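You operate a simulated robot arm through the tools that you are given. There is no shell and no other tool. Be economical: measure what you need, move in short steps, check, and stop when the job is done.

Carry out the task below with a simulated robot arm. There is one attempt and no reset: what you move stays moved.

TASK
Grease both link nipples until old grease shows, then put the hose end back.
Fine: use the blue grease pump; stop before fresh grease runs over.

Only the result counts: the job must be done as asked and must still hold three seconds after the hand-in. Knocking over, shifting, dropping, spilling or breaking anything else fails it.

THE ROBOT
A 7-joint arm with a two-finger parallel gripper on a trunk, on a base that drives. Base frame: it is fixed to the floor where the robot stands at the start and does not move with it; the origin is under the middle of the robot, x ahead of it, y to its left, z up. Units: cm, degrees, N and s.
Its first joint turns from -166.0 to 166.0 degrees. Places, roughly: blue grease pump [50, -20, 60]; left link nipple [80, -40, 120]; nipple in the box [60, 70, 140]; pocket of the blue grease pump [50, -20, 70]; red oil pump [80, -20, 60]; right link nipple [80, -90, 120]; yellow hose end (4x4x9 cm) [50, -20, 80]. Payload 1.57 kg.
The TCP is the grasp point between the finger pads, 3 cm short of the fingertips. In the tool frame z runs along the fingers and y along their closing line. Largest opening 8 cm; finger width 1.7, thickness 1.2; the body of the gripper, 4 by 8.2 cm, starts 8 cm behind the TCP.
Orientation is that of the tool frame in the base frame, as a unit quaternion [x, y, z, w]. With the fingers straight down and closing along the base's y, the tool's x points along the base's -x, its y along +y and its z along -z.

THE INTERFACE
- The arm moves only by the tool move_arm. Its argument "targets" is a list that holds one entry, the list of rows, each a list of 7 numbers: the shift along the base's x, y, z in units of 25 mm (1.0 is 25 mm), then the turn, a rotation vector about the base's x, y, z in units of 8 degrees (1.0 is 8 degrees), then the closure, from 0 (fully open) to 1 (shut). In form: [[[dx, dy, dz, rx, ry, rz, fingers], ...]]. A call has 1 to 20 rows; each row shifts and turns the commanded pose from where the row before left it. A call with a number of a shift or a turn outside -1 to 1 is refused whole. A row lasts 0.2 s, in which the tool goes at most 5 cm and 8.6 degrees; a call with a longer step from one row to the next is refused whole, and so is a gripper value outside its range. A pose out of reach is approached as far as the arm can. The call stops where the force on the tool passes 90 N (or 10 N more than at its start, if that is more) or the arm is blocked; 0.2 s more then pass. The fingers move at their own pace (about 15.3 cm/s each) and stop on an object; they squeeze with about 43 N. The grip force told is the motor's: it shows also when the fingers shut on nothing. Time passes only in rows, and 0.2 s behind the last, so rows that do not move let the fingers close. It gives the time, the measured TCP pose, the force on the tool (base axes), the opening and the grip force at its end, in the units of the frame above (readings bear some noise), with the torque about the TCP (base axes, N m) and any sound that the robot's microphone picked up.
- Cameras (640 x 400 px; columns grow to the right, rows downward): "scene" is now at [-0.64, 18.55, 139.27]; the picture's right is [-0.06, -1.00, 0.00], its down [-0.33, 0.02, -0.94] and it looks along [0.94, -0.06, -0.33] (base axes); focal length 214 px, centre (320, 200). "wrist" rides on the gripper at [7.2, -0.7, -12.2] in the tool frame; the picture's right is [0.09, 1.00, 0.00], its down [-0.84, 0.08, -0.54] and it looks along [-0.54, 0.05, 0.84] (tool axes); focal length 238 px, centre (320, 200). There is no depth. A picture from a camera that has moved, and an enlarged one, comes with that camera's place and axes in the base frame and with its lens.
- camera(camera): a new picture of that camera. The clock stands still meanwhile.
- roll_base(legs): drives the robot by 1 to 6 legs, each [ahead, left, turn to the left] in cm, cm and degrees, along the robot's own axes; the way and the turn of a leg run together, so that a leg with both is an arc; at most 150 cm and 180 degrees a leg. The arm and the cameras ride along, it lands a little off, and it stops where it bumps. It gives what a move gives.
- aim_head(pan, tilt): turns the head with the scene camera to pan (to the left, within 143 degrees either way) and tilt (down, from -29 to 69), counted from straight ahead of the robot. It gives what a move gives.
- inspect(camera, box): a new picture of the part [left, top, right, bottom] of that camera's present view, enlarged. The clock stands still meanwhile.
- close_job(): hands the job in; it is judged then, once.

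Go step by step. Nothing tells you exact positions but the pictures and the camera data: compare them with the known pose of the tool, close in by small moves and look again before you grip or let go. The budget is 120 turns and 90 pictures, counting those below and the enlarged ones. Unless the task says otherwise, let go and move clear before handing in, and close with one line.

The tools are called after ">>>" as a command line: name --argument value ..., lists and objects as JSON in quotes. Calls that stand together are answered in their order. move_arm: Moves the arm, as the interface text tells. Its arguments: {"type":"object","properties":{"targets":{"type":"array","items":{"type":"array","items":{"type":"array","items":{"type":"number"}}}}},"required":["targets"]} The other tools are called the same way: roll_base (legs) drives the base; aim_head (pan, tilt) turns the head that bears the scene camera; camera (camera) takes a picture; inspect (camera, box) takes an enlarged picture of a part of a camera's view; close_job () hands the job in.

At the start:

```text
t: 0.0
tcp_pos: [47.57, -28.18, 148.02]
orientation: [0.0, 1.0, 0.0, 0.0]
force: [-0.2, 0.0, -0.3]
torque: [0.03, 0.03, 0.03]
finger_gap: 8.0
grip_force: 0.1
robot x, y, heading: [-0.31, -0.1, -0.2]
head pan, tilt: [-3.4, 19.1]
```

scene: 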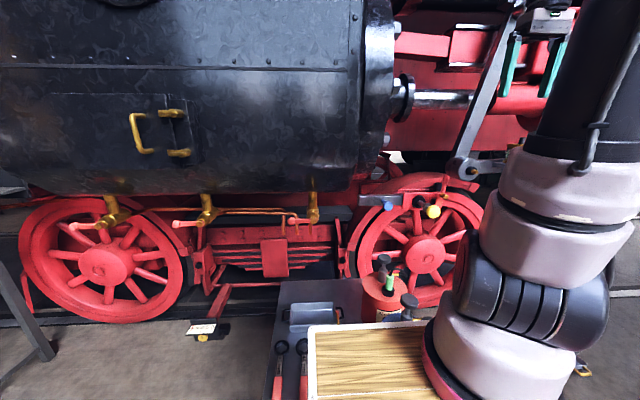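
wrist: 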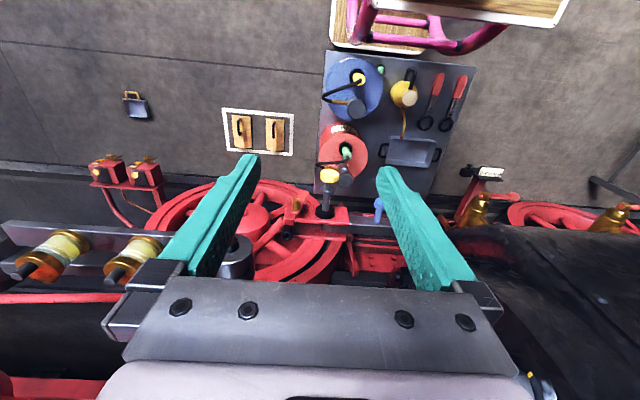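

I see a locomotive ahead, with a tray holding the blue and red pumps in front and below the gripper. I'll look closer before moving anything.

>>> inspect --camera "wrist" --box '[300, 40, 500, 220]'

>>> inspect --camera "scene" --box '[340, 160, 500, 330]'

>>> aim_head --pan -45 --tilt 20

>>> camera --camera "scene"

```text
2.22 times, centred on (400, 130) of wrist
camera zoom: at [40.39, -28.92, 160.22], right [-0.09, 1.0, 0.0], down [0.84, 0.08, 0.54], along [0.54, 0.05, -0.84], focal length 530 px, centre (142, 356)
```

zoom: 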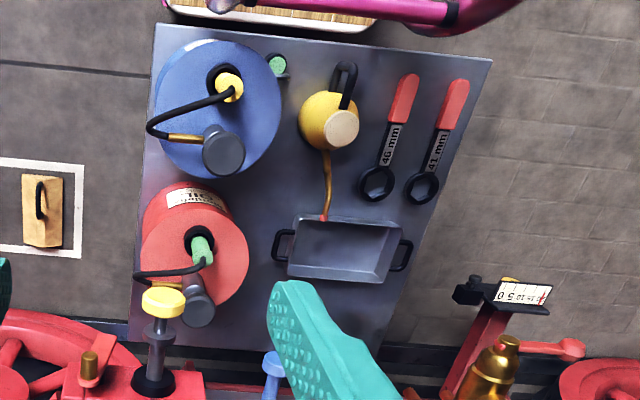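

```text
2.35 times, centred on (420, 245) of scene
camera zoom: at [-0.64, 18.55, 139.27], right [-0.06, -1.0, 0.0], down [-0.33, 0.02, -0.94], along [0.94, -0.06, -0.33], focal length 505 px, centre (85, 94)
```

zoom: 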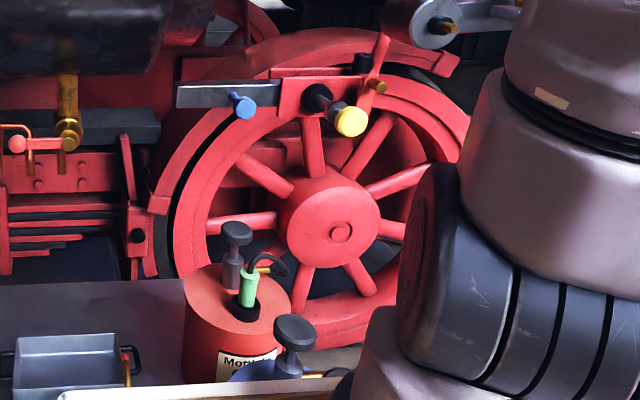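

```text
t: 1.1
tcp_pos: [47.58, -28.32, 148.02]
orientation: [0.0, 1.0, 0.001, 0.0]
force: [0.4, -0.1, -0.3]
torque: [0.01, 0.01, -0.01]
finger_gap: 7.98
grip_force: 0.1
robot x, y, heading: [0.18, 0.01, 0.1]
head pan, tilt: [-45.0, 20.0]
```

```text
85 pictures are left
camera scene: at [-3.35, 12.52, 139.12], right [-0.71, -0.71, 0.0], down [-0.24, 0.24, -0.94], along [0.67, -0.66, -0.34], focal length 214 px, centre (320, 200)
```

scene: 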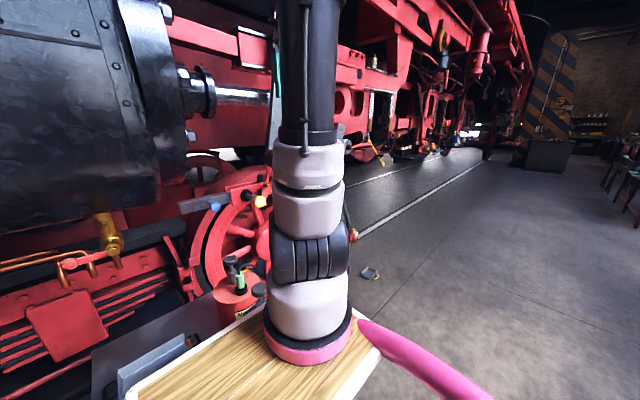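

The nipples look to be on the grey and brass parts at the left of the wrist view. I'll shift the wrist towards −y to see them clear of the fingers.

>>> move_arm --targets '[[[0, -1, 0, 0, 0, 0, 0], [0, -1, 0, 0, 0, 0, 0], [0, -1, 0, 0, 0, 0, 0], [0, -1, 0, 0, 0, 0, 0], [0, -1, 0, 0, 0, 0, 0], [0, -1, 0, 0, 0, 0, 0], [0, -1, 0, 0, 0, 0, 0], [0, -1, 0, 0, 0, 0, 0], [0, -1, 0, 0, 0, 0, 0], [0, -1, 0, 0, 0, 0, 0], [0, -1, 0, 0, 0, 0, 0]]]'

>>> camera --camera "wrist"

>>> aim_head --pan -20 --tilt 20

>>> camera --camera "scene"

```text
t: 3.5
tcp_pos: [47.64, -55.69, 147.98]
orientation: [0.0, 1.0, 0.0, 0.0]
force: [-0.4, 0.8, 0.4]
torque: [-0.02, 0.01, 0.01]
finger_gap: 8.01
grip_force: 0.0
robot x, y, heading: [0.16, 0.06, 0.0]
head pan, tilt: [-45.0, 20.0]
```

```text
84 pictures are left
camera wrist: at [40.34, -56.37, 160.23], right [-0.09, 1.0, 0.0], down [0.84, 0.08, 0.54], along [0.54, 0.05, -0.84], focal length 238 px, centre (320, 200)
```

wrist: 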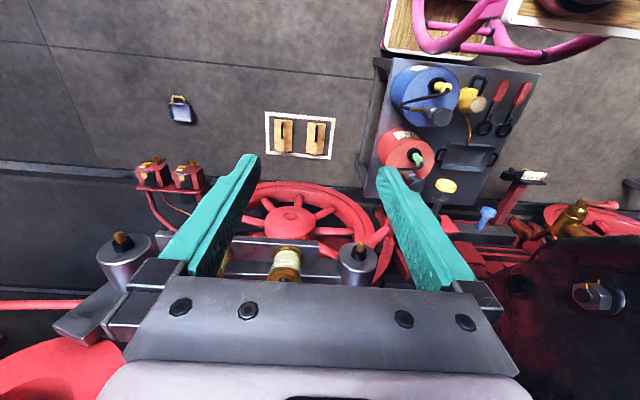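

```text
t: 4.4
tcp_pos: [47.54, -55.62, 148.1]
orientation: [0.0, 1.0, 0.0, 0.0]
force: [-0.4, -0.3, -0.5]
torque: [-0.01, 0.0, 0.03]
finger_gap: 8.0
grip_force: 0.1
robot x, y, heading: [0.02, -0.2, 0.1]
head pan, tilt: [-20.0, 20.0]
```

```text
83 pictures are left
camera scene: at [-1.19, 15.9, 139.12], right [-0.34, -0.94, 0.0], down [-0.32, 0.12, -0.94], along [0.88, -0.32, -0.34], focal length 214 px, centre (320, 200)
```

scene: 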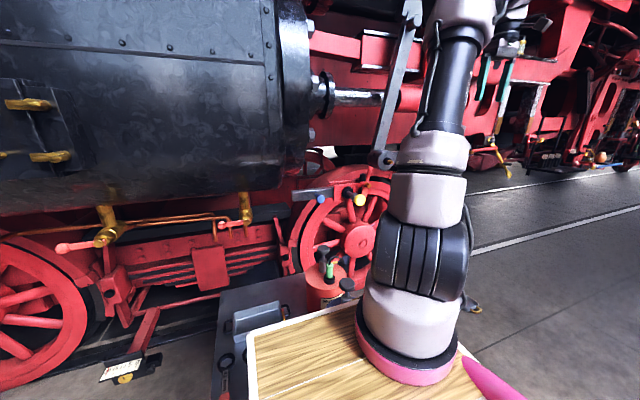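

The two grey cylinders with brass nipples pointing up match the left and right link nipples. I'll zoom in on both, and on the pump.

>>> inspect --camera "wrist" --box '[320, 220, 400, 290]'

>>> inspect --camera "wrist" --box '[80, 210, 180, 300]'

>>> inspect --camera "wrist" --box '[370, 50, 510, 170]'

```text
5.71 times, centred on (360, 255) of wrist
camera zoom: at [40.36, -56.39, 160.2], right [-0.09, 1.0, 0.0], down [0.84, 0.08, 0.54], along [0.54, 0.05, -0.84], focal length 1362 px, centre (91, -114)
```

zoom: 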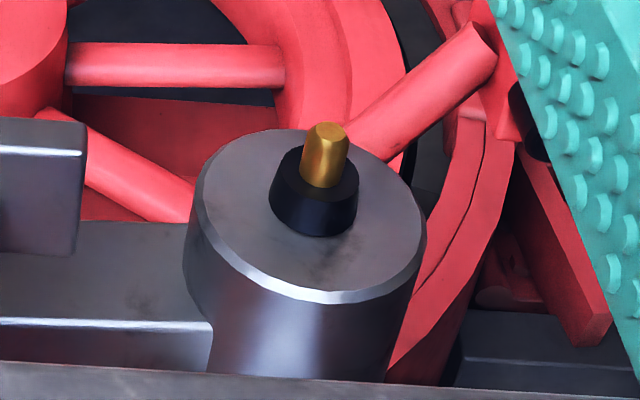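

```text
4.44 times, centred on (130, 255) of wrist
camera zoom: at [40.36, -56.39, 160.2], right [-0.09, 1.0, 0.0], down [0.84, 0.08, 0.54], along [0.54, 0.05, -0.84], focal length 1059 px, centre (1164, -44)
```

zoom: 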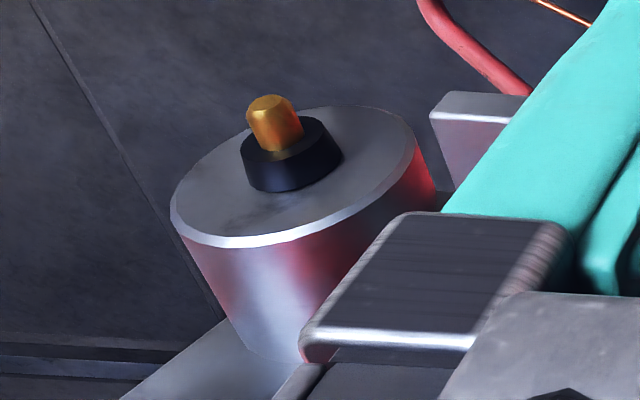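

```text
3.33 times, centred on (440, 110) of wrist
camera zoom: at [40.36, -56.39, 160.2], right [-0.09, 1.0, 0.0], down [0.84, 0.08, 0.54], along [0.54, 0.05, -0.84], focal length 794 px, centre (-80, 500)
```

zoom: 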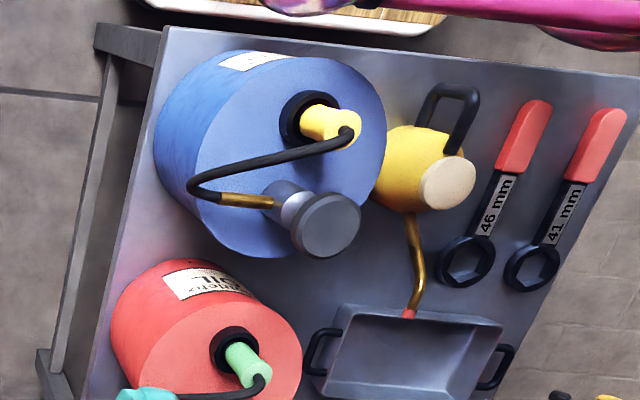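

The nipples point towards the robot (−x) and the hose end stands upright in the pump's top at about (47.5, −18, 80). I'll go above it and look down.

>>> move_arm --targets '[[[0, 1, 0, 0, 0, 0, 0], [0, 1, 0, 0, 0, 0, 0], [0, 1, 0, 0, 0, 0, 0], [0, 1, 0, 0, 0, 0, 0], [0, 1, 0, 0, 0, 0, 0], [0, 1, 0, 0, 0, 0, 0], [0, 1, 0, 0, 0, 0, 0], [0, 1, 0, 0, 0, 0, 0], [0, 1, 0, 0, 0, 0, 0], [0, 1, 0, 0, 0, 0, 0], [0, 1, 0, 0, 0, 0, 0], [0, 1, 0, 0, 0, 0, 0], [0, 1, 0, 0, 0, 0, 0], [0, 1, 0, 0, 0, 0, 0], [0, 1, 0, 0, 0, 0, 0]]]'

>>> move_arm --targets '[[[0, 0, -1, 0, 0, 0, 0], [0, 0, -1, 0, 0, 0, 0], [0, 0, -1, 0, 0, 0, 0], [0, 0, -1, 0, 0, 0, 0], [0, 0, -1, 0, 0, 0, 0], [0, 0, -1, 0, 0, 0, 0], [0, 0, -1, 0, 0, 0, 0], [0, 0, -1, 0, 0, 0, 0], [0, 0, -1, 0, 0, 0, 0], [0, 0, -1, 0, 0, 0, 0], [0, 0, -1, 0, 0, 0, 0], [0, 0, -1, 0, 0, 0, 0], [0, 0, -1, 0, 0, 0, 0]]]'

>>> camera --camera "wrist"

>>> camera --camera "scene"

```text
t: 7.6
tcp_pos: [47.7, -18.13, 147.86]
orientation: [0.001, 1.0, 0.0, 0.001]
force: [0.0, -0.2, 0.5]
torque: [-0.02, -0.01, 0.01]
finger_gap: 8.0
grip_force: 0.1
robot x, y, heading: [0.01, 0.05, -0.1]
head pan, tilt: [-20.0, 20.0]
```

```text
t: 10.4
tcp_pos: [47.54, -18.03, 115.63]
orientation: [0.0, 1.0, 0.0, -0.001]
force: [-0.1, 0.3, 0.3]
torque: [0.0, 0.01, 0.01]
finger_gap: 8.01
grip_force: 0.1
robot x, y, heading: [-0.11, -0.1, -0.1]
head pan, tilt: [-20.0, 20.0]
```

```text
79 pictures are left
camera wrist: at [40.29, -18.88, 127.75], right [-0.09, 1.0, 0.0], down [0.84, 0.08, 0.54], along [0.54, 0.05, -0.84], focal length 238 px, centre (320, 200)
```

wrist: 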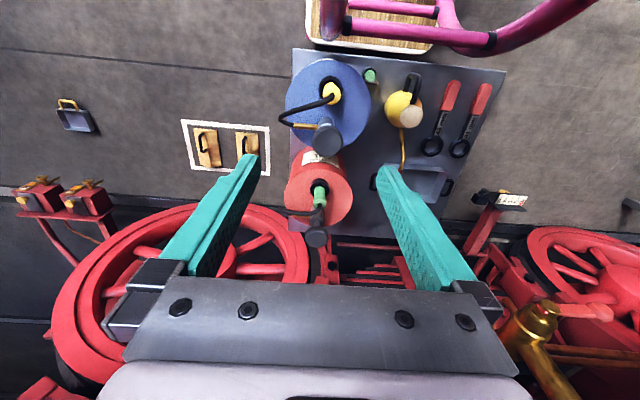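

```text
78 pictures are left
camera scene: at [-1.22, 15.92, 139.12], right [-0.34, -0.94, 0.0], down [-0.32, 0.12, -0.94], along [0.88, -0.32, -0.34], focal length 214 px, centre (320, 200)
```

scene: 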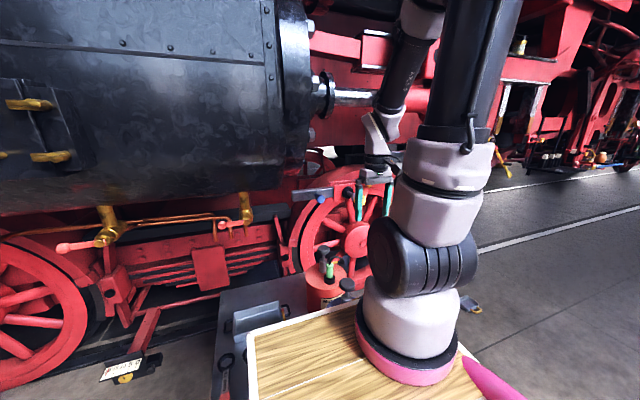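

Triangulating puts the hose end at about (47.8, −15.6, 76). I'll zoom in for the hose's exit side and the knob clearance.

>>> inspect --camera "wrist" --box '[275, 50, 385, 165]'

```text
3.48 times, centred on (330, 108) of wrist
camera zoom: at [40.29, -18.88, 127.75], right [-0.09, 1.0, 0.0], down [0.84, 0.08, 0.54], along [0.54, 0.05, -0.84], focal length 829 px, centre (285, 522)
```

zoom: 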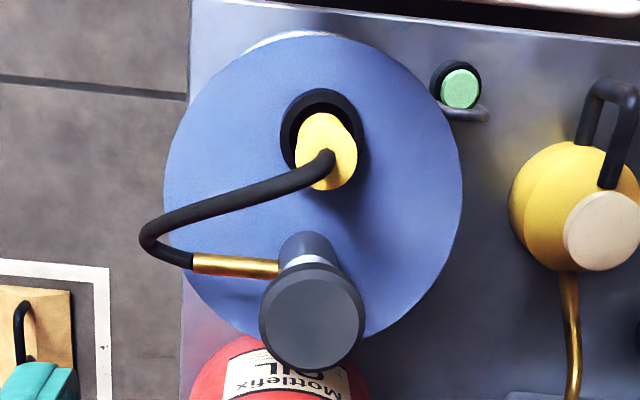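

The hose leaves the top towards −y and the knob stands at about x 55. I'll turn the closing line 45° so the fingers pass both, and come lower over the hose end.

>>> move_arm --targets '[[[0, 0.85, 0, 0, 0, -0.9375, 0], [0, 0, 0, 0, 0, -0.9375, 0], [0, 0, 0, 0, 0, -0.9375, 0], [0, 0, -0.8, 0, 0, -0.9375, 0], [0, 0, -1, 0, 0, -0.9375, 0], [0, 0, -1, 0, 0, -0.9375, 0], [0, 0, -1, 0, 0, 0, 0], [0, 0, -1, 0, 0, 0, 0], [0, 0, 0, 0, 0, 0, 0]]]'

>>> camera --camera "wrist"

>>> aim_head --pan -30 --tilt 45

>>> camera --camera "scene"

```text
t: 12.4
tcp_pos: [51.31, -17.09, 105.18]
orientation: [0.383, 0.924, 0.0, -0.001]
force: [0.6, -0.3, -0.2]
torque: [-0.01, -0.04, 0.01]
finger_gap: 8.02
grip_force: 0.1
out of reach, approached as far as the arm can: row 5, 6, 7, 8
robot x, y, heading: [0.06, 0.17, -0.1]
head pan, tilt: [-20.0, 20.0]
```

```text
76 pictures are left
camera wrist: at [45.88, -12.46, 117.41], right [0.64, 0.77, 0.0], down [0.65, -0.54, 0.54], along [0.42, -0.35, -0.84], focal length 238 px, centre (320, 200)
```

wrist: 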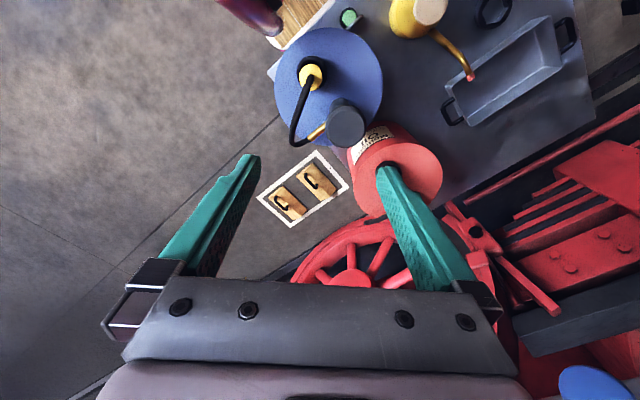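

```text
t: 13.3
tcp_pos: [51.41, -17.0, 105.18]
orientation: [0.383, 0.924, 0.0, -0.001]
force: [0.2, -0.1, 1.0]
torque: [0.01, -0.03, -0.05]
finger_gap: 8.02
grip_force: 0.1
robot x, y, heading: [0.23, 0.1, 0.0]
head pan, tilt: [-30.0, 45.0]
```

```text
75 pictures are left
camera scene: at [-2.89, 15.04, 135.26], right [-0.5, -0.87, 0.0], down [-0.61, 0.35, -0.71], along [0.61, -0.35, -0.71], focal length 214 px, centre (320, 200)
```

scene: 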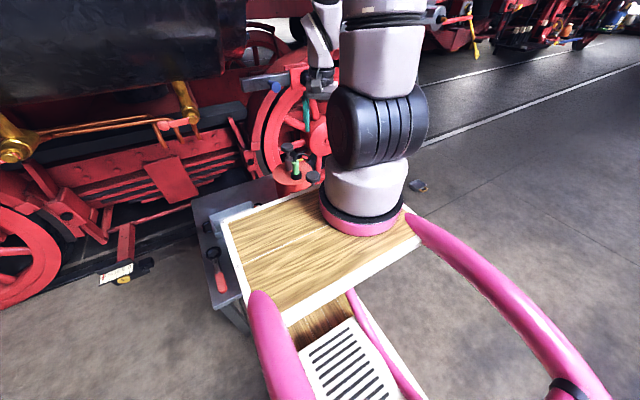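

That pose is too close to the robot's axis, so I'll back the base 16 cm and then go over the pump again.

>>> roll_base --legs '[[-16, 0, 0]]'

>>> move_arm --targets '[[[1, 0, 0, 0, 0, 0, 0], [1, 0, 0, 0, 0, 0, 0], [1, 0, 0, 0, 0, 0, 0], [1, 0, 0, 0, 0, 0, 0], [0, 0, 0, 0, 0, 0, 0]]]'

>>> camera --camera "wrist"

```text
t: 14.7
tcp_pos: [35.49, -17.02, 105.18]
orientation: [0.383, 0.924, 0.001, -0.001]
force: [-0.7, -0.3, 0.1]
torque: [-0.02, -0.03, 0.0]
finger_gap: 7.99
grip_force: 0.0
robot x, y, heading: [-16.11, -0.19, 0.2]
head pan, tilt: [-30.0, 45.0]
```

```text
t: 15.9
tcp_pos: [45.49, -17.02, 105.12]
orientation: [0.383, 0.924, 0.001, -0.001]
force: [-0.2, 0.3, 0.4]
torque: [0.02, -0.02, 0.0]
finger_gap: 8.01
grip_force: 0.1
robot x, y, heading: [-16.34, -0.13, -0.1]
head pan, tilt: [-30.0, 45.0]
```

```text
74 pictures are left
camera wrist: at [39.83, -12.44, 117.44], right [0.64, 0.77, 0.0], down [0.65, -0.54, 0.54], along [0.42, -0.35, -0.84], focal length 238 px, centre (320, 200)
```

wrist: 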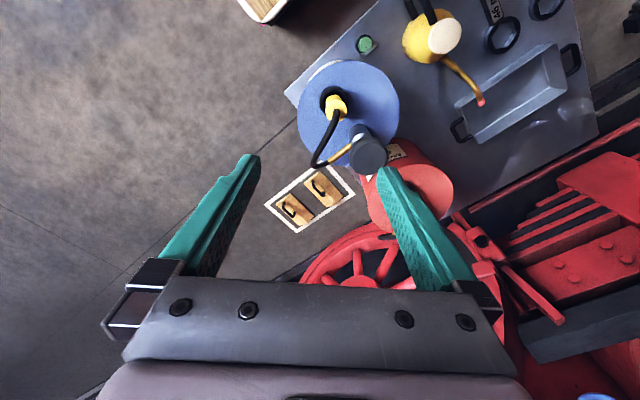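

The hose end checks out at about (47.5, −15.6). I'll centre over it and go down to z 91.

>>> move_arm --targets '[[[0.8, 0.56, 0, 0, 0, 0, 0], [0, 0, -1, 0, 0, 0, 0], [0, 0, -1, 0, 0, 0, 0], [0, 0, -1, 0, 0, 0, 0], [0, 0, -1, 0, 0, 0, 0], [0, 0, -1, 0, 0, 0, 0], [0, 0, -0.6, 0, 0, 0, 0], [0, 0, 0, 0, 0, 0, 0]]]'

>>> camera --camera "wrist"

>>> camera --camera "scene"

```text
t: 17.7
tcp_pos: [47.36, -15.56, 91.29]
orientation: [0.383, 0.924, 0.0, 0.0]
force: [-0.2, 0.0, 0.2]
torque: [0.01, -0.03, 0.02]
finger_gap: 8.01
grip_force: 0.1
robot x, y, heading: [-15.73, 0.15, -0.2]
head pan, tilt: [-30.0, 45.0]
```

```text
73 pictures are left
camera wrist: at [41.85, -11.04, 103.47], right [0.64, 0.77, 0.0], down [0.65, -0.54, 0.54], along [0.42, -0.35, -0.84], focal length 238 px, centre (320, 200)
```

wrist: 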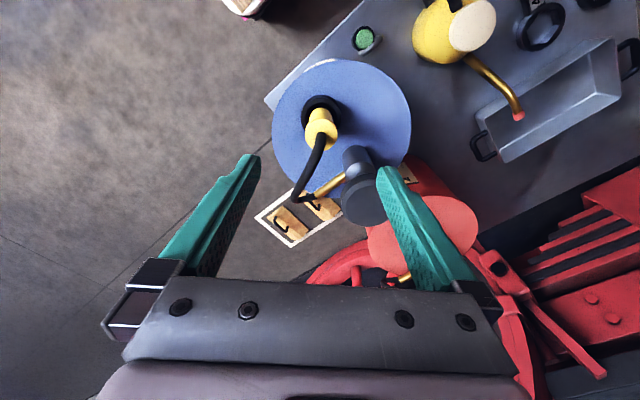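

```text
72 pictures are left
camera scene: at [-18.95, 15.04, 135.26], right [-0.5, -0.87, 0.0], down [-0.61, 0.35, -0.71], along [0.61, -0.35, -0.71], focal length 214 px, centre (320, 200)
```

scene: 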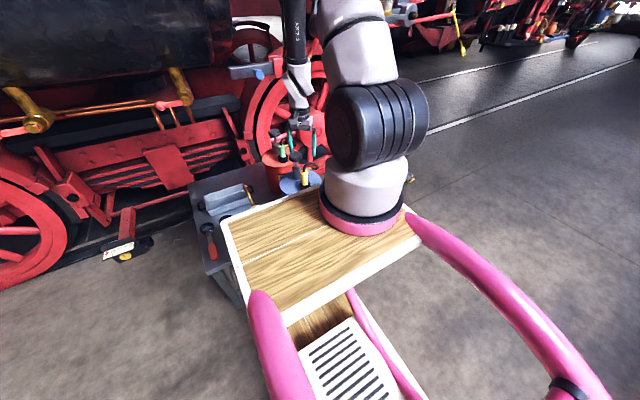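

I'll zoom in to get the exact axis.

>>> inspect --camera "wrist" --box '[260, 60, 420, 230]'

>>> inspect --camera "scene" --box '[250, 80, 350, 210]'

```text
2.35 times, centred on (340, 145) of wrist
camera zoom: at [41.85, -11.04, 103.47], right [0.64, 0.77, 0.0], down [0.65, -0.54, 0.54], along [0.42, -0.35, -0.84], focal length 561 px, centre (273, 329)
```

zoom: 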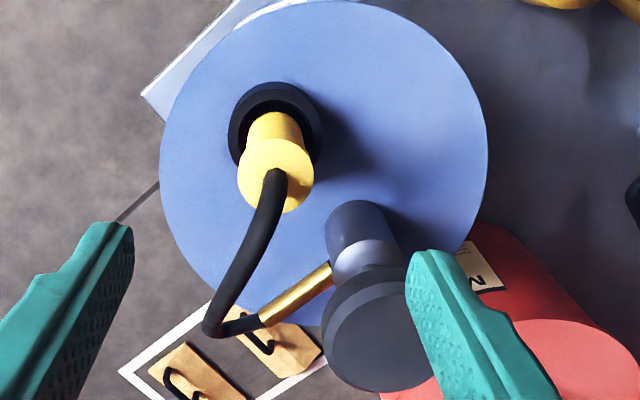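

```text
3.08 times, centred on (300, 145) of scene
camera zoom: at [-18.95, 15.04, 135.26], right [-0.5, -0.87, 0.0], down [-0.61, 0.35, -0.71], along [0.61, -0.35, -0.71], focal length 660 px, centre (382, 369)
```

zoom: 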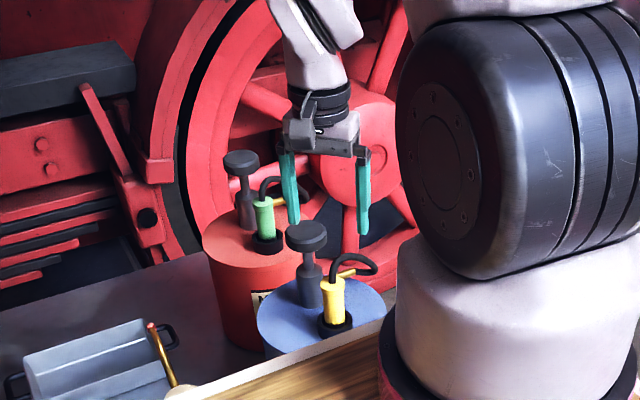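

Hose end axis is at about (47.7, −15.75) with its top near z 80; the knob clears the fingers. I'll go down to z 77 and check before closing.

>>> move_arm --targets '[[[0.14, -0.08, 0, 0, 0, 0, 0], [0, 0, -1, 0, 0, 0, 0], [0, 0, -1, 0, 0, 0, 0], [0, 0, -1, 0, 0, 0, 0], [0, 0, -1, 0, 0, 0, 0], [0, 0, -1, 0, 0, 0, 0], [0, 0, -0.7, 0, 0, 0, 0], [0, 0, 0, 0, 0, 0, 0]]]'

>>> camera --camera "wrist"

>>> inspect --camera "scene" --box '[250, 100, 350, 210]'

```text
t: 19.5
tcp_pos: [47.8, -15.85, 76.89]
orientation: [0.382, 0.924, 0.0, -0.001]
force: [-0.3, 0.3, -0.2]
torque: [0.02, -0.01, 0.0]
finger_gap: 7.99
grip_force: 0.0
robot x, y, heading: [-15.78, -0.31, -0.1]
head pan, tilt: [-30.0, 45.0]
```

```text
69 pictures are left
camera wrist: at [42.19, -11.3, 89.16], right [0.64, 0.77, 0.0], down [0.65, -0.54, 0.54], along [0.42, -0.35, -0.84], focal length 238 px, centre (320, 200)
```

wrist: 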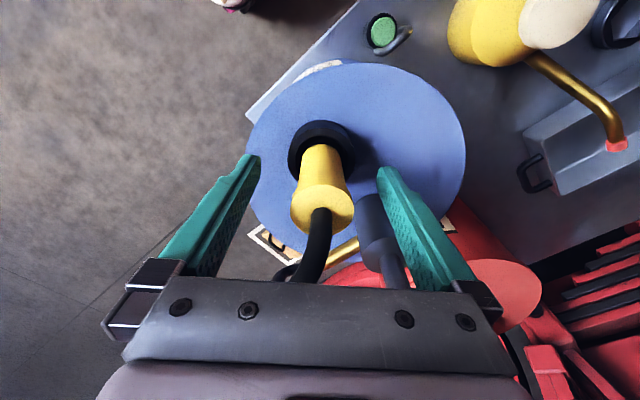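

```text
3.64 times, centred on (300, 155) of scene
camera zoom: at [-18.95, 15.04, 135.26], right [-0.5, -0.87, 0.0], down [-0.61, 0.35, -0.71], along [0.61, -0.35, -0.71], focal length 780 px, centre (393, 364)
```

zoom: 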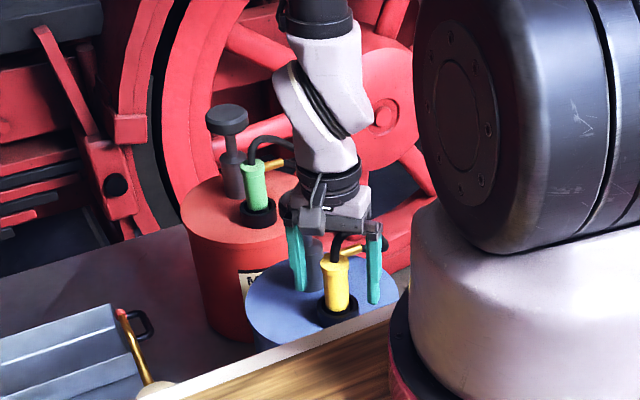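

The fingers straddle the yellow end with nothing touching. I'll close now.

>>> move_arm --targets '[[[0, 0, 0, 0, 0, 0, 0.5], [0, 0, 0, 0, 0, 0, 1], [0, 0, 0, 0, 0, 0, 1], [0, 0, 0, 0, 0, 0, 1], [0, 0, 0, 0, 0, 0, 1]]]'

>>> camera --camera "wrist"

```text
t: 20.7
tcp_pos: [47.65, -15.72, 76.92]
orientation: [0.383, 0.924, -0.001, -0.001]
force: [-0.2, 0.4, 0.1]
torque: [0.01, 0.05, 0.02]
finger_gap: 3.29
grip_force: 41.2
robot x, y, heading: [-15.83, 0.37, 0.1]
head pan, tilt: [-30.0, 45.0]
```

```text
67 pictures are left
camera wrist: at [42.18, -11.29, 89.18], right [0.64, 0.77, 0.0], down [0.65, -0.54, 0.54], along [0.42, -0.35, -0.84], focal length 238 px, centre (320, 200)
```

wrist: 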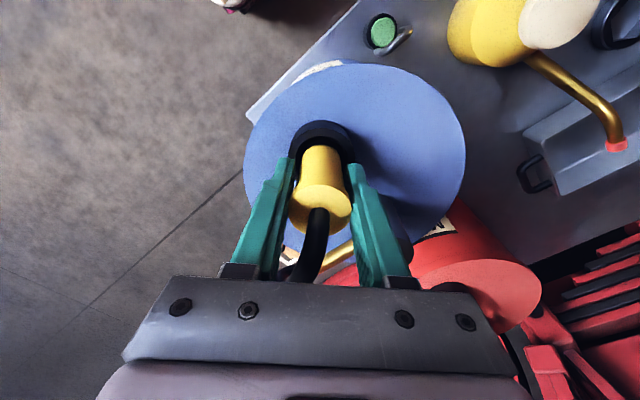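

The hose end is gripped, with a 3.3 cm gap. I'll lift it out gently.

>>> move_arm --targets '[[[0, 0, 0.4, 0, 0, 0, 1], [0, 0, 0.4, 0, 0, 0, 1], [0, 0, 0.5, 0, 0, 0, 1], [0, 0, 0.7, 0, 0, 0, 1], [0, 0, 1, 0, 0, 0, 1], [0, 0, 0, 0, 0, 0, 1]]]'

>>> camera --camera "wrist"

>>> inspect --camera "scene" --box '[250, 100, 350, 210]'

```text
t: 22.1
tcp_pos: [47.81, -15.77, 84.39]
orientation: [0.383, 0.924, -0.001, -0.002]
force: [-0.8, 0.1, -0.8]
torque: [0.0, -0.02, 0.02]
finger_gap: 3.29
grip_force: 40.7
robot x, y, heading: [-15.88, -0.18, 0.2]
head pan, tilt: [-30.0, 45.0]
```

```text
66 pictures are left
camera wrist: at [42.18, -11.26, 96.71], right [0.64, 0.77, 0.0], down [0.65, -0.54, 0.54], along [0.42, -0.35, -0.84], focal length 238 px, centre (320, 200)
```

wrist: 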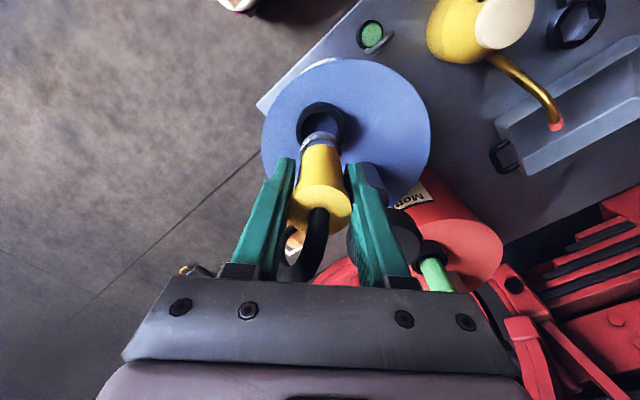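

```text
3.64 times, centred on (300, 155) of scene
camera zoom: at [-18.93, 15.04, 135.26], right [-0.5, -0.87, 0.0], down [-0.61, 0.35, -0.71], along [0.61, -0.35, -0.71], focal length 780 px, centre (393, 364)
```

zoom: 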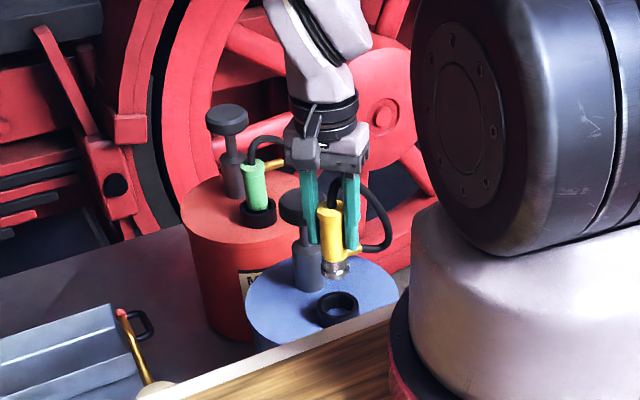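

The hose end is out with its metal tip about 7.5 cm ahead of the TCP. I'll raise it, undo the yaw, and pitch it to point +x while moving to stage before the left nipple at about (74.5, −44.5, 123).

>>> move_arm --targets '[[[0, 0, 1, 0, 0, 0, 1], [0, 0, 1, 0, 0, 0, 1], [0, 0, 1, 0, 0, 0, 1], [0, 0, 1, 0, 0, 0, 1], [0, 0, 1, 0, 0, 0.9375, 1], [0, 0, 1, 0, 0, 0.9375, 1], [0, 0, 1, 0, 0, 0.9375, 1], [0, 0, 1, 0, 0, 0.9375, 1], [0, 0, 1, 0, 0, 0.9375, 1], [0, 0, 1, 0, 0, 0.9375, 1], [0, 0, 0, 0, 0, 0, 1]]]'

>>> move_arm --targets '[[[-0.4, -0.95, 0.45, 0, -0.9375, 0, 1], [-0.4, -0.95, 0.45, 0, -0.9375, 0, 1], [-0.4, -0.95, 0.45, 0, -0.9375, 0, 1], [-0.4, -0.95, 0.45, 0, -0.9375, 0, 1], [0, -0.95, 0.45, 0, -0.9375, 0, 1], [0, -0.95, 0.45, 0, -0.9375, 0, 1], [0, -0.95, 0.45, 0, -0.9375, 0, 1], [0, -0.95, 0.45, 0, -0.9375, 0, 1], [0, -0.95, 0.45, 0, -0.9375, 0, 1], [0, -0.95, 0.45, 0, -0.9375, 0, 1], [0, -0.95, 0.45, 0, -0.9375, 0, 1], [0, -0.95, 0.45, 0, -0.9375, 0, 1], [0, 0, 0, 0, 0, 0, 1]]]'

>>> camera --camera "wrist"

>>> aim_head --pan -35 --tilt 15

>>> camera --camera "scene"

```text
t: 24.5
tcp_pos: [47.68, -15.83, 109.41]
orientation: [-0.001, 1.0, -0.001, 0.0]
force: [-0.1, -0.6, -1.8]
torque: [-0.01, -0.01, -0.01]
finger_gap: 3.31
grip_force: 41.0
robot x, y, heading: [-15.85, 0.17, 0.3]
head pan, tilt: [-30.0, 45.0]
```

```text
t: 27.3
tcp_pos: [42.07, -42.83, 129.39]
orientation: [0.002, 0.737, 0.002, 0.676]
force: [1.3, 0.9, -2.6]
torque: [0.0, 0.05, -0.04]
finger_gap: 3.28
grip_force: 40.8
out of reach, approached as far as the arm can: row 10, 11, 12
robot x, y, heading: [-16.19, 0.02, 0.2]
head pan, tilt: [-30.0, 45.0]
```

```text
64 pictures are left
camera wrist: at [29.26, -43.47, 123.24], right [-0.01, 1.0, -0.09], down [-0.47, 0.07, 0.88], along [0.88, 0.05, 0.47], focal length 238 px, centre (320, 200)
```

wrist: 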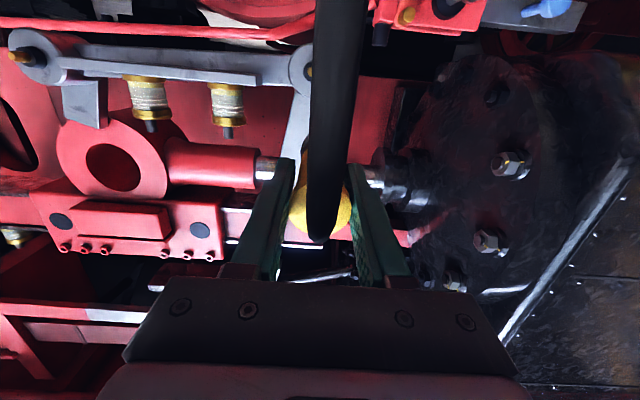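

```text
t: 28.2
tcp_pos: [42.08, -42.73, 129.39]
orientation: [0.001, 0.738, 0.002, 0.675]
force: [0.7, -0.4, -1.8]
torque: [-0.02, 0.03, 0.02]
finger_gap: 3.32
grip_force: 41.0
robot x, y, heading: [-16.21, -0.26, 0.3]
head pan, tilt: [-35.0, 15.0]
```

```text
63 pictures are left
camera scene: at [-18.33, 13.74, 139.93], right [-0.57, -0.82, 0.0], down [-0.21, 0.15, -0.97], along [0.79, -0.55, -0.26], focal length 214 px, centre (320, 200)
```

scene: 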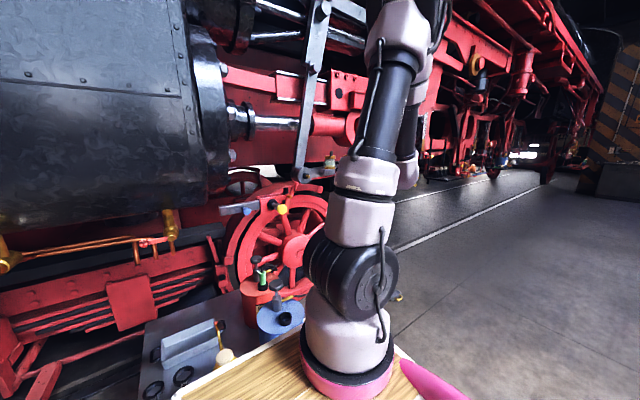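

The tool now points nearly along +x; the wrist view gives the right nipple at about (75.4, −92.8, 124.8) and the left near (75, −45, 123). I'll zoom the scene on the left nipple.

>>> inspect --camera "scene" --box '[270, 130, 370, 210]'

>>> inspect --camera "wrist" --box '[0, 10, 120, 110]'

```text
5.00 times, centred on (320, 170) of scene
camera zoom: at [-18.33, 13.74, 139.93], right [-0.57, -0.82, 0.0], down [-0.21, 0.15, -0.97], along [0.79, -0.55, -0.26], focal length 1072 px, centre (320, 350)
```

zoom: 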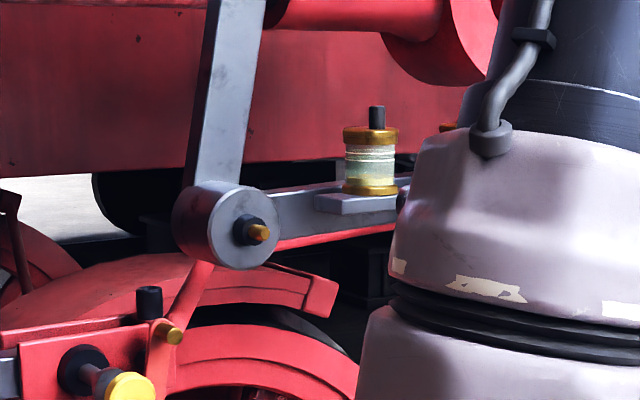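

```text
4.00 times, centred on (60, 60) of wrist
camera zoom: at [29.24, -43.46, 123.24], right [-0.01, 1.0, -0.09], down [-0.47, 0.07, 0.88], along [0.88, 0.05, 0.46], focal length 953 px, centre (1360, 760)
```

zoom: 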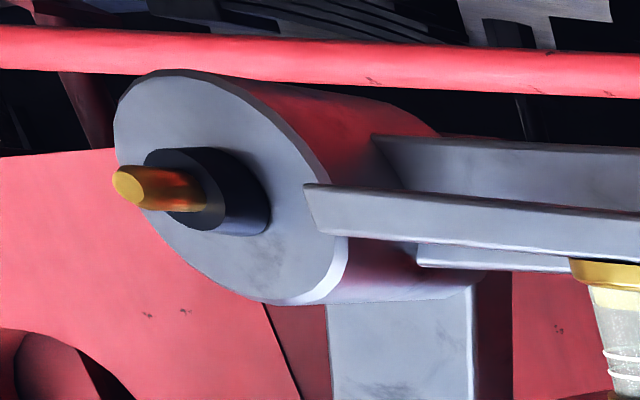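

The left nipple tip comes to about (75, −44.4, 122.8), and both nipples point along −x. I'll move forward into reach, then read and correct the pose.

>>> move_arm --targets '[[[1, 0, 0, 0, 0, 0, 1], [1, 0, 0, 0, 0, 0, 1], [1, 0, 0, 0, 0, 0, 1], [1, 0, 0, 0, 0, 0, 1], [0.6, 0, 0, 0, 0, 0, 1], [0, 0, 0, 0, 0, 0, 1]]]'

```text
t: 29.6
tcp_pos: [53.52, -42.81, 129.3]
orientation: [0.001, 0.737, 0.002, 0.676]
force: [-0.2, 0.6, -1.5]
torque: [0.02, 0.01, 0.01]
finger_gap: 3.28
grip_force: 40.8
robot x, y, heading: [-16.09, -0.08, -0.2]
head pan, tilt: [-35.0, 15.0]
```

The pose clipped, so I'll correct pitch, y and z to line up with the nipple axis.

>>> move_arm --targets '[[[0, -0.32, -1, 0, -0.3, 0, 1], [0, -0.32, -1, 0, -0.34, 0, 1], [0, 0, -0.6, 0, 0, 0, 1], [0, 0, 0, 0, 0, 0, 1]]]'

>>> camera --camera "wrist"

>>> camera --camera "scene"

```text
t: 30.6
tcp_pos: [53.57, -43.83, 124.86]
orientation: [0.026, 0.732, 0.021, 0.68]
force: [0.6, 0.0, -1.9]
torque: [0.02, 0.03, -0.02]
finger_gap: 3.3
grip_force: 40.8
out of reach, approached as far as the arm can: row 1, 2, 3
robot x, y, heading: [-16.05, -0.28, 0.0]
head pan, tilt: [-35.0, 15.0]
```

```text
60 pictures are left
camera wrist: at [40.8, -43.95, 118.61], right [0.0, 1.0, -0.02], down [-0.48, 0.02, 0.88], along [0.88, 0.01, 0.48], focal length 238 px, centre (320, 200)
```

wrist: 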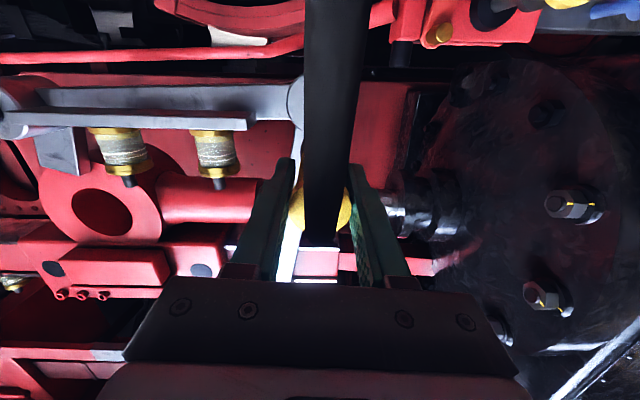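

```text
59 pictures are left
camera scene: at [-18.33, 13.77, 139.94], right [-0.57, -0.82, 0.0], down [-0.21, 0.15, -0.97], along [0.79, -0.55, -0.26], focal length 214 px, centre (320, 200)
```

scene: 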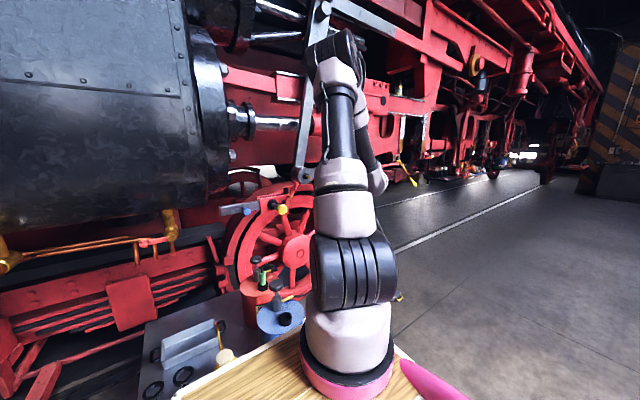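

The wrist is near a joint limit; extending further should free it. I'll go 5 cm ahead and correct the pose again.

>>> move_arm --targets '[[[1, 0, 0, 0, 0, 0, 1], [1, 0, 0, 0, 0, 0, 1], [0, 0, 0, 0, -0.4, 0, 1], [0, -0.2, -0.4, 0, -0.3, 0, 1], [0, 0, -0.4, 0, 0, 0, 1], [0, 0, 0, 0, 0, 0, 1]]]'

```text
t: 32.0
tcp_pos: [58.48, -44.05, 123.33]
orientation: [0.009, 0.697, 0.01, 0.717]
force: [0.8, -0.2, -1.1]
torque: [0.01, 0.01, 0.03]
finger_gap: 3.3
grip_force: 40.1
out of reach, approached as far as the arm can: row 4
robot x, y, heading: [-16.26, -0.09, -0.0]
head pan, tilt: [-35.0, 15.0]
```

Orientation is nearly level now. I'll make small trims and look again.

>>> move_arm --targets '[[[0, -0.14, -0.2, 0, 0.2, 0, 1], [0, 0, 0, 0, 0, 0, 1]]]'

>>> inspect --camera "wrist" --box '[220, 20, 420, 260]'

>>> inspect --camera "scene" --box '[260, 120, 380, 230]'

```text
t: 32.6
tcp_pos: [58.43, -44.37, 122.9]
orientation: [0.011, 0.706, 0.009, 0.708]
force: [-0.3, -0.5, -2.0]
torque: [0.02, 0.01, -0.02]
finger_gap: 3.29
grip_force: 40.8
robot x, y, heading: [-16.03, 0.2, 0.3]
head pan, tilt: [-35.0, 15.0]
```

```text
1.67 times, centred on (320, 140) of wrist
camera zoom: at [46.3, -44.88, 115.67], right [0.0, 1.0, -0.06], down [-0.54, 0.05, 0.84], along [0.84, 0.03, 0.54], focal length 397 px, centre (320, 300)
```

zoom: 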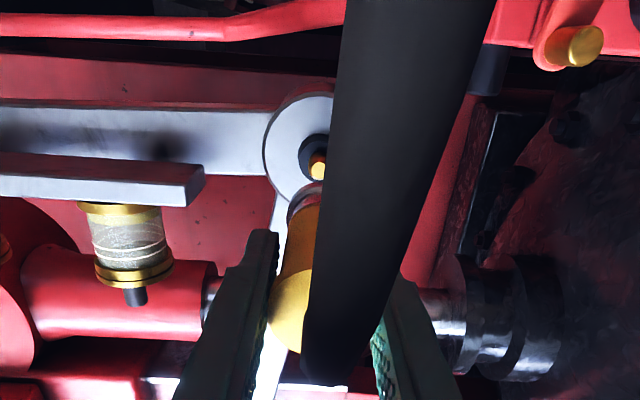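

```text
3.64 times, centred on (320, 175) of scene
camera zoom: at [-18.33, 13.74, 139.94], right [-0.57, -0.82, 0.0], down [-0.21, 0.15, -0.97], along [0.79, -0.55, -0.26], focal length 780 px, centre (320, 291)
```

zoom: 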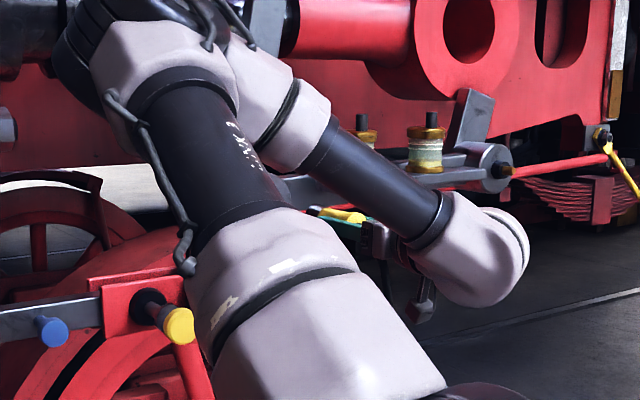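

The nipple sits right ahead of the hose end's tip at about (75, −44.5, 122.8). I'll advance 6.5 cm and look.

>>> move_arm --targets '[[[0.7, 0, 0, 0, 0, 0, 1], [0.7, -0.05, 0, 0, 0, 0, 1], [0.6, 0, 0, 0, 0, 0, 1], [0.6, 0, 0, 0, 0, 0, 1], [0, 0, 0, 0, 0, 0, 1]]]'

>>> inspect --camera "wrist" --box '[220, 20, 420, 260]'

>>> inspect --camera "scene" --box '[260, 120, 380, 230]'

```text
t: 33.8
tcp_pos: [65.11, -44.6, 122.81]
orientation: [0.01, 0.707, 0.01, 0.708]
force: [-0.4, -0.3, -0.6]
torque: [0.03, 0.01, 0.02]
finger_gap: 3.29
grip_force: 41.2
robot x, y, heading: [-16.1, 0.04, 0.1]
head pan, tilt: [-35.0, 15.0]
```

```text
1.67 times, centred on (320, 140) of wrist
camera zoom: at [52.84, -45.0, 115.61], right [0.0, 1.0, -0.06], down [-0.54, 0.05, 0.84], along [0.84, 0.03, 0.54], focal length 397 px, centre (320, 300)
```

zoom: 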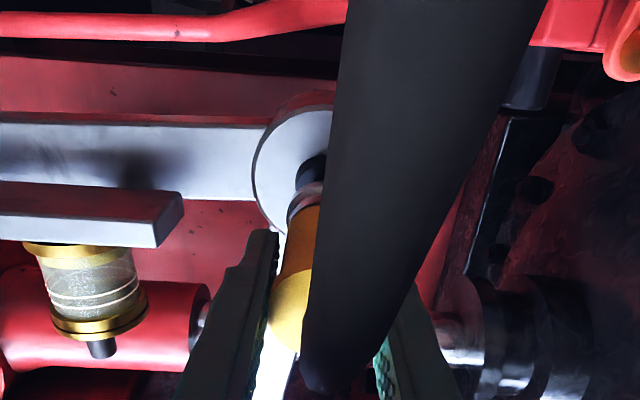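

```text
3.64 times, centred on (320, 175) of scene
camera zoom: at [-18.33, 13.74, 139.94], right [-0.57, -0.82, 0.0], down [-0.21, 0.15, -0.97], along [0.79, -0.55, -0.26], focal length 780 px, centre (320, 291)
```

zoom: 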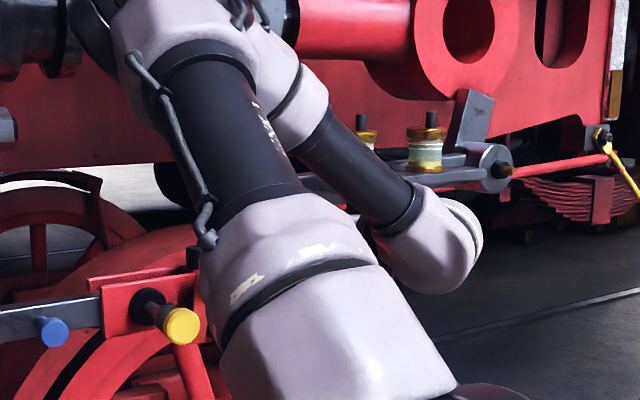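

The tip ring now lines up right in front of the nipple. I'll push on slowly in small steps and watch the force.

>>> move_arm --targets '[[[0.3, 0, 0, 0, 0, 0, 1], [0.3, 0, 0, 0, 0, 0, 1], [0.3, 0, 0, 0, 0, 0, 1], [0, 0, 0, 0, 0, 0, 1]]]'

>>> inspect --camera "wrist" --box '[220, 20, 420, 260]'

```text
t: 34.8
tcp_pos: [67.25, -44.52, 122.85]
orientation: [0.011, 0.706, 0.01, 0.708]
force: [0.0, 0.7, -1.6]
torque: [0.01, 0.01, 0.03]
finger_gap: 3.29
grip_force: 41.1
robot x, y, heading: [-16.14, -0.07, -0.0]
head pan, tilt: [-35.0, 15.0]
```

```text
1.67 times, centred on (320, 140) of wrist
camera zoom: at [55.05, -45.02, 115.62], right [0.0, 1.0, -0.06], down [-0.54, 0.05, 0.84], along [0.84, 0.03, 0.54], focal length 397 px, centre (320, 300)
```

zoom: 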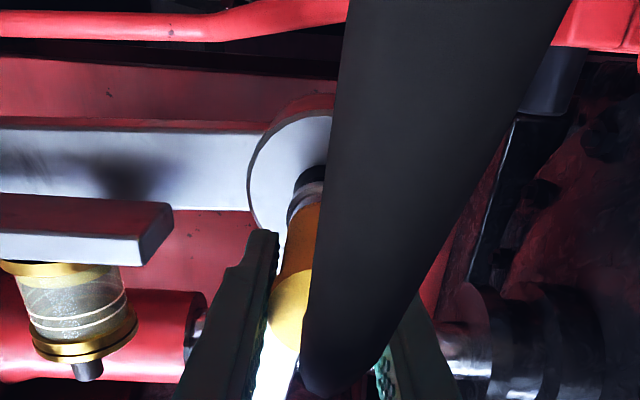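

No contact yet. I'll continue in small steps.

>>> move_arm --targets '[[[0.2, 0, 0, 0, 0, 0, 1], [0.2, 0, 0, 0, 0, 0, 1], [0.2, 0, 0, 0, 0, 0, 1], [0.2, 0, 0, 0, 0, 0, 1], [0, 0, 0, 0, 0, 0, 1]]]'

>>> inspect --camera "wrist" --box '[220, 20, 420, 260]'

```text
t: 36.0
tcp_pos: [69.22, -44.51, 122.86]
orientation: [0.011, 0.706, 0.009, 0.708]
force: [-5.5, 1.8, -0.8]
torque: [0.01, 0.04, 0.14]
finger_gap: 3.31
grip_force: 41.3
robot x, y, heading: [-16.17, 0.09, -0.1]
head pan, tilt: [-35.0, 15.0]
```

```text
1.67 times, centred on (320, 140) of wrist
camera zoom: at [57.02, -45.04, 115.63], right [0.0, 1.0, -0.06], down [-0.54, 0.05, 0.84], along [0.84, 0.03, 0.54], focal length 397 px, centre (320, 300)
```

zoom: 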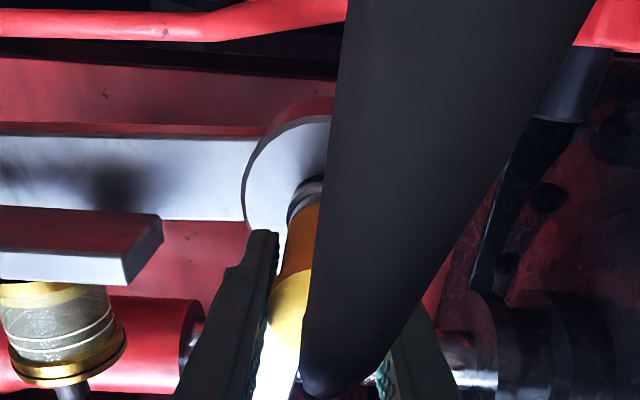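

There's first contact at 5.5 N with a slight sideways push to +y. I'll nudge +y and keep pushing gently.

>>> move_arm --targets '[[[0.1, 0.06, 0.03, 0, 0, 0, 1], [0.1, 0, 0, 0, 0, 0, 1], [0, 0, 0, 0, 0, 0, 1]]]'

```text
t: 36.8
tcp_pos: [69.6, -44.53, 122.95]
orientation: [0.012, 0.707, 0.009, 0.707]
force: [-28.5, 1.9, -6.1]
torque: [0.01, 0.02, 0.04]
finger_gap: 3.3
grip_force: 40.8
robot x, y, heading: [-15.94, 0.24, 0.0]
head pan, tilt: [-35.0, 15.0]
```

The force rises to 28 N, so it's probably near seating. I'll push a little more and listen for a click.

>>> move_arm --targets '[[[0.1, 0, 0, 0, 0, 0, 1], [0.1, 0, 0, 0, 0, 0, 1], [0, 0, 0, 0, 0, 0, 1]]]'

>>> inspect --camera "wrist" --box '[270, 80, 370, 180]'

```text
t: 37.6
tcp_pos: [70.12, -44.42, 122.96]
orientation: [0.012, 0.706, 0.009, 0.708]
force: [-28.7, -2.4, -4.4]
torque: [-0.02, -0.21, 0.0]
finger_gap: 3.29
grip_force: 41.3
robot x, y, heading: [-15.9, -0.22, -0.0]
head pan, tilt: [-35.0, 15.0]
```

```text
4.00 times, centred on (320, 130) of wrist
camera zoom: at [57.94, -44.98, 115.8], right [0.0, 1.0, -0.06], down [-0.54, 0.05, 0.84], along [0.84, 0.03, 0.54], focal length 953 px, centre (320, 480)
```

zoom: 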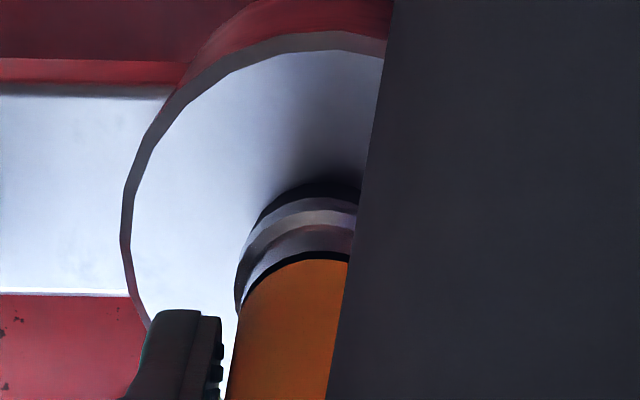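

It slid in another half centimetre at steady force. I'll keep pushing a little.

>>> move_arm --targets '[[[0.1, 0, 0, 0, 0, 0, 1], [0.1, 0, 0, 0, 0, 0, 1], [0, 0, 0, 0, 0, 0, 1]]]'

>>> inspect --camera "wrist" --box '[270, 80, 370, 180]'

```text
t: 38.4
tcp_pos: [70.59, -44.43, 123.02]
orientation: [0.011, 0.706, 0.01, 0.708]
force: [-28.5, -5.0, -0.1]
torque: [0.02, -0.01, 0.05]
finger_gap: 3.29
grip_force: 41.2
robot x, y, heading: [-16.26, -0.07, -0.0]
head pan, tilt: [-35.0, 15.0]
```

```text
4.00 times, centred on (320, 130) of wrist
camera zoom: at [58.41, -44.97, 115.8], right [0.0, 1.0, -0.06], down [-0.54, 0.05, 0.84], along [0.84, 0.03, 0.54], focal length 953 px, centre (320, 480)
```

zoom: 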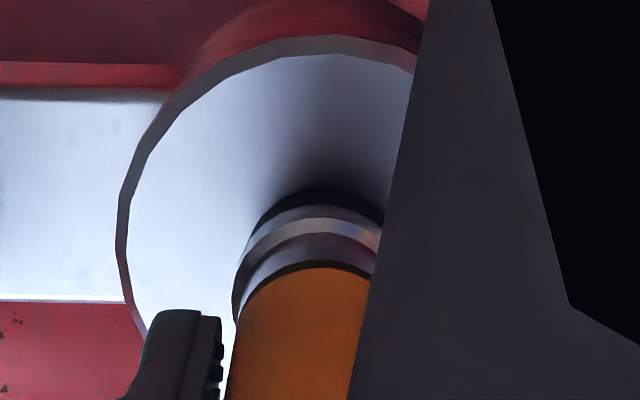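

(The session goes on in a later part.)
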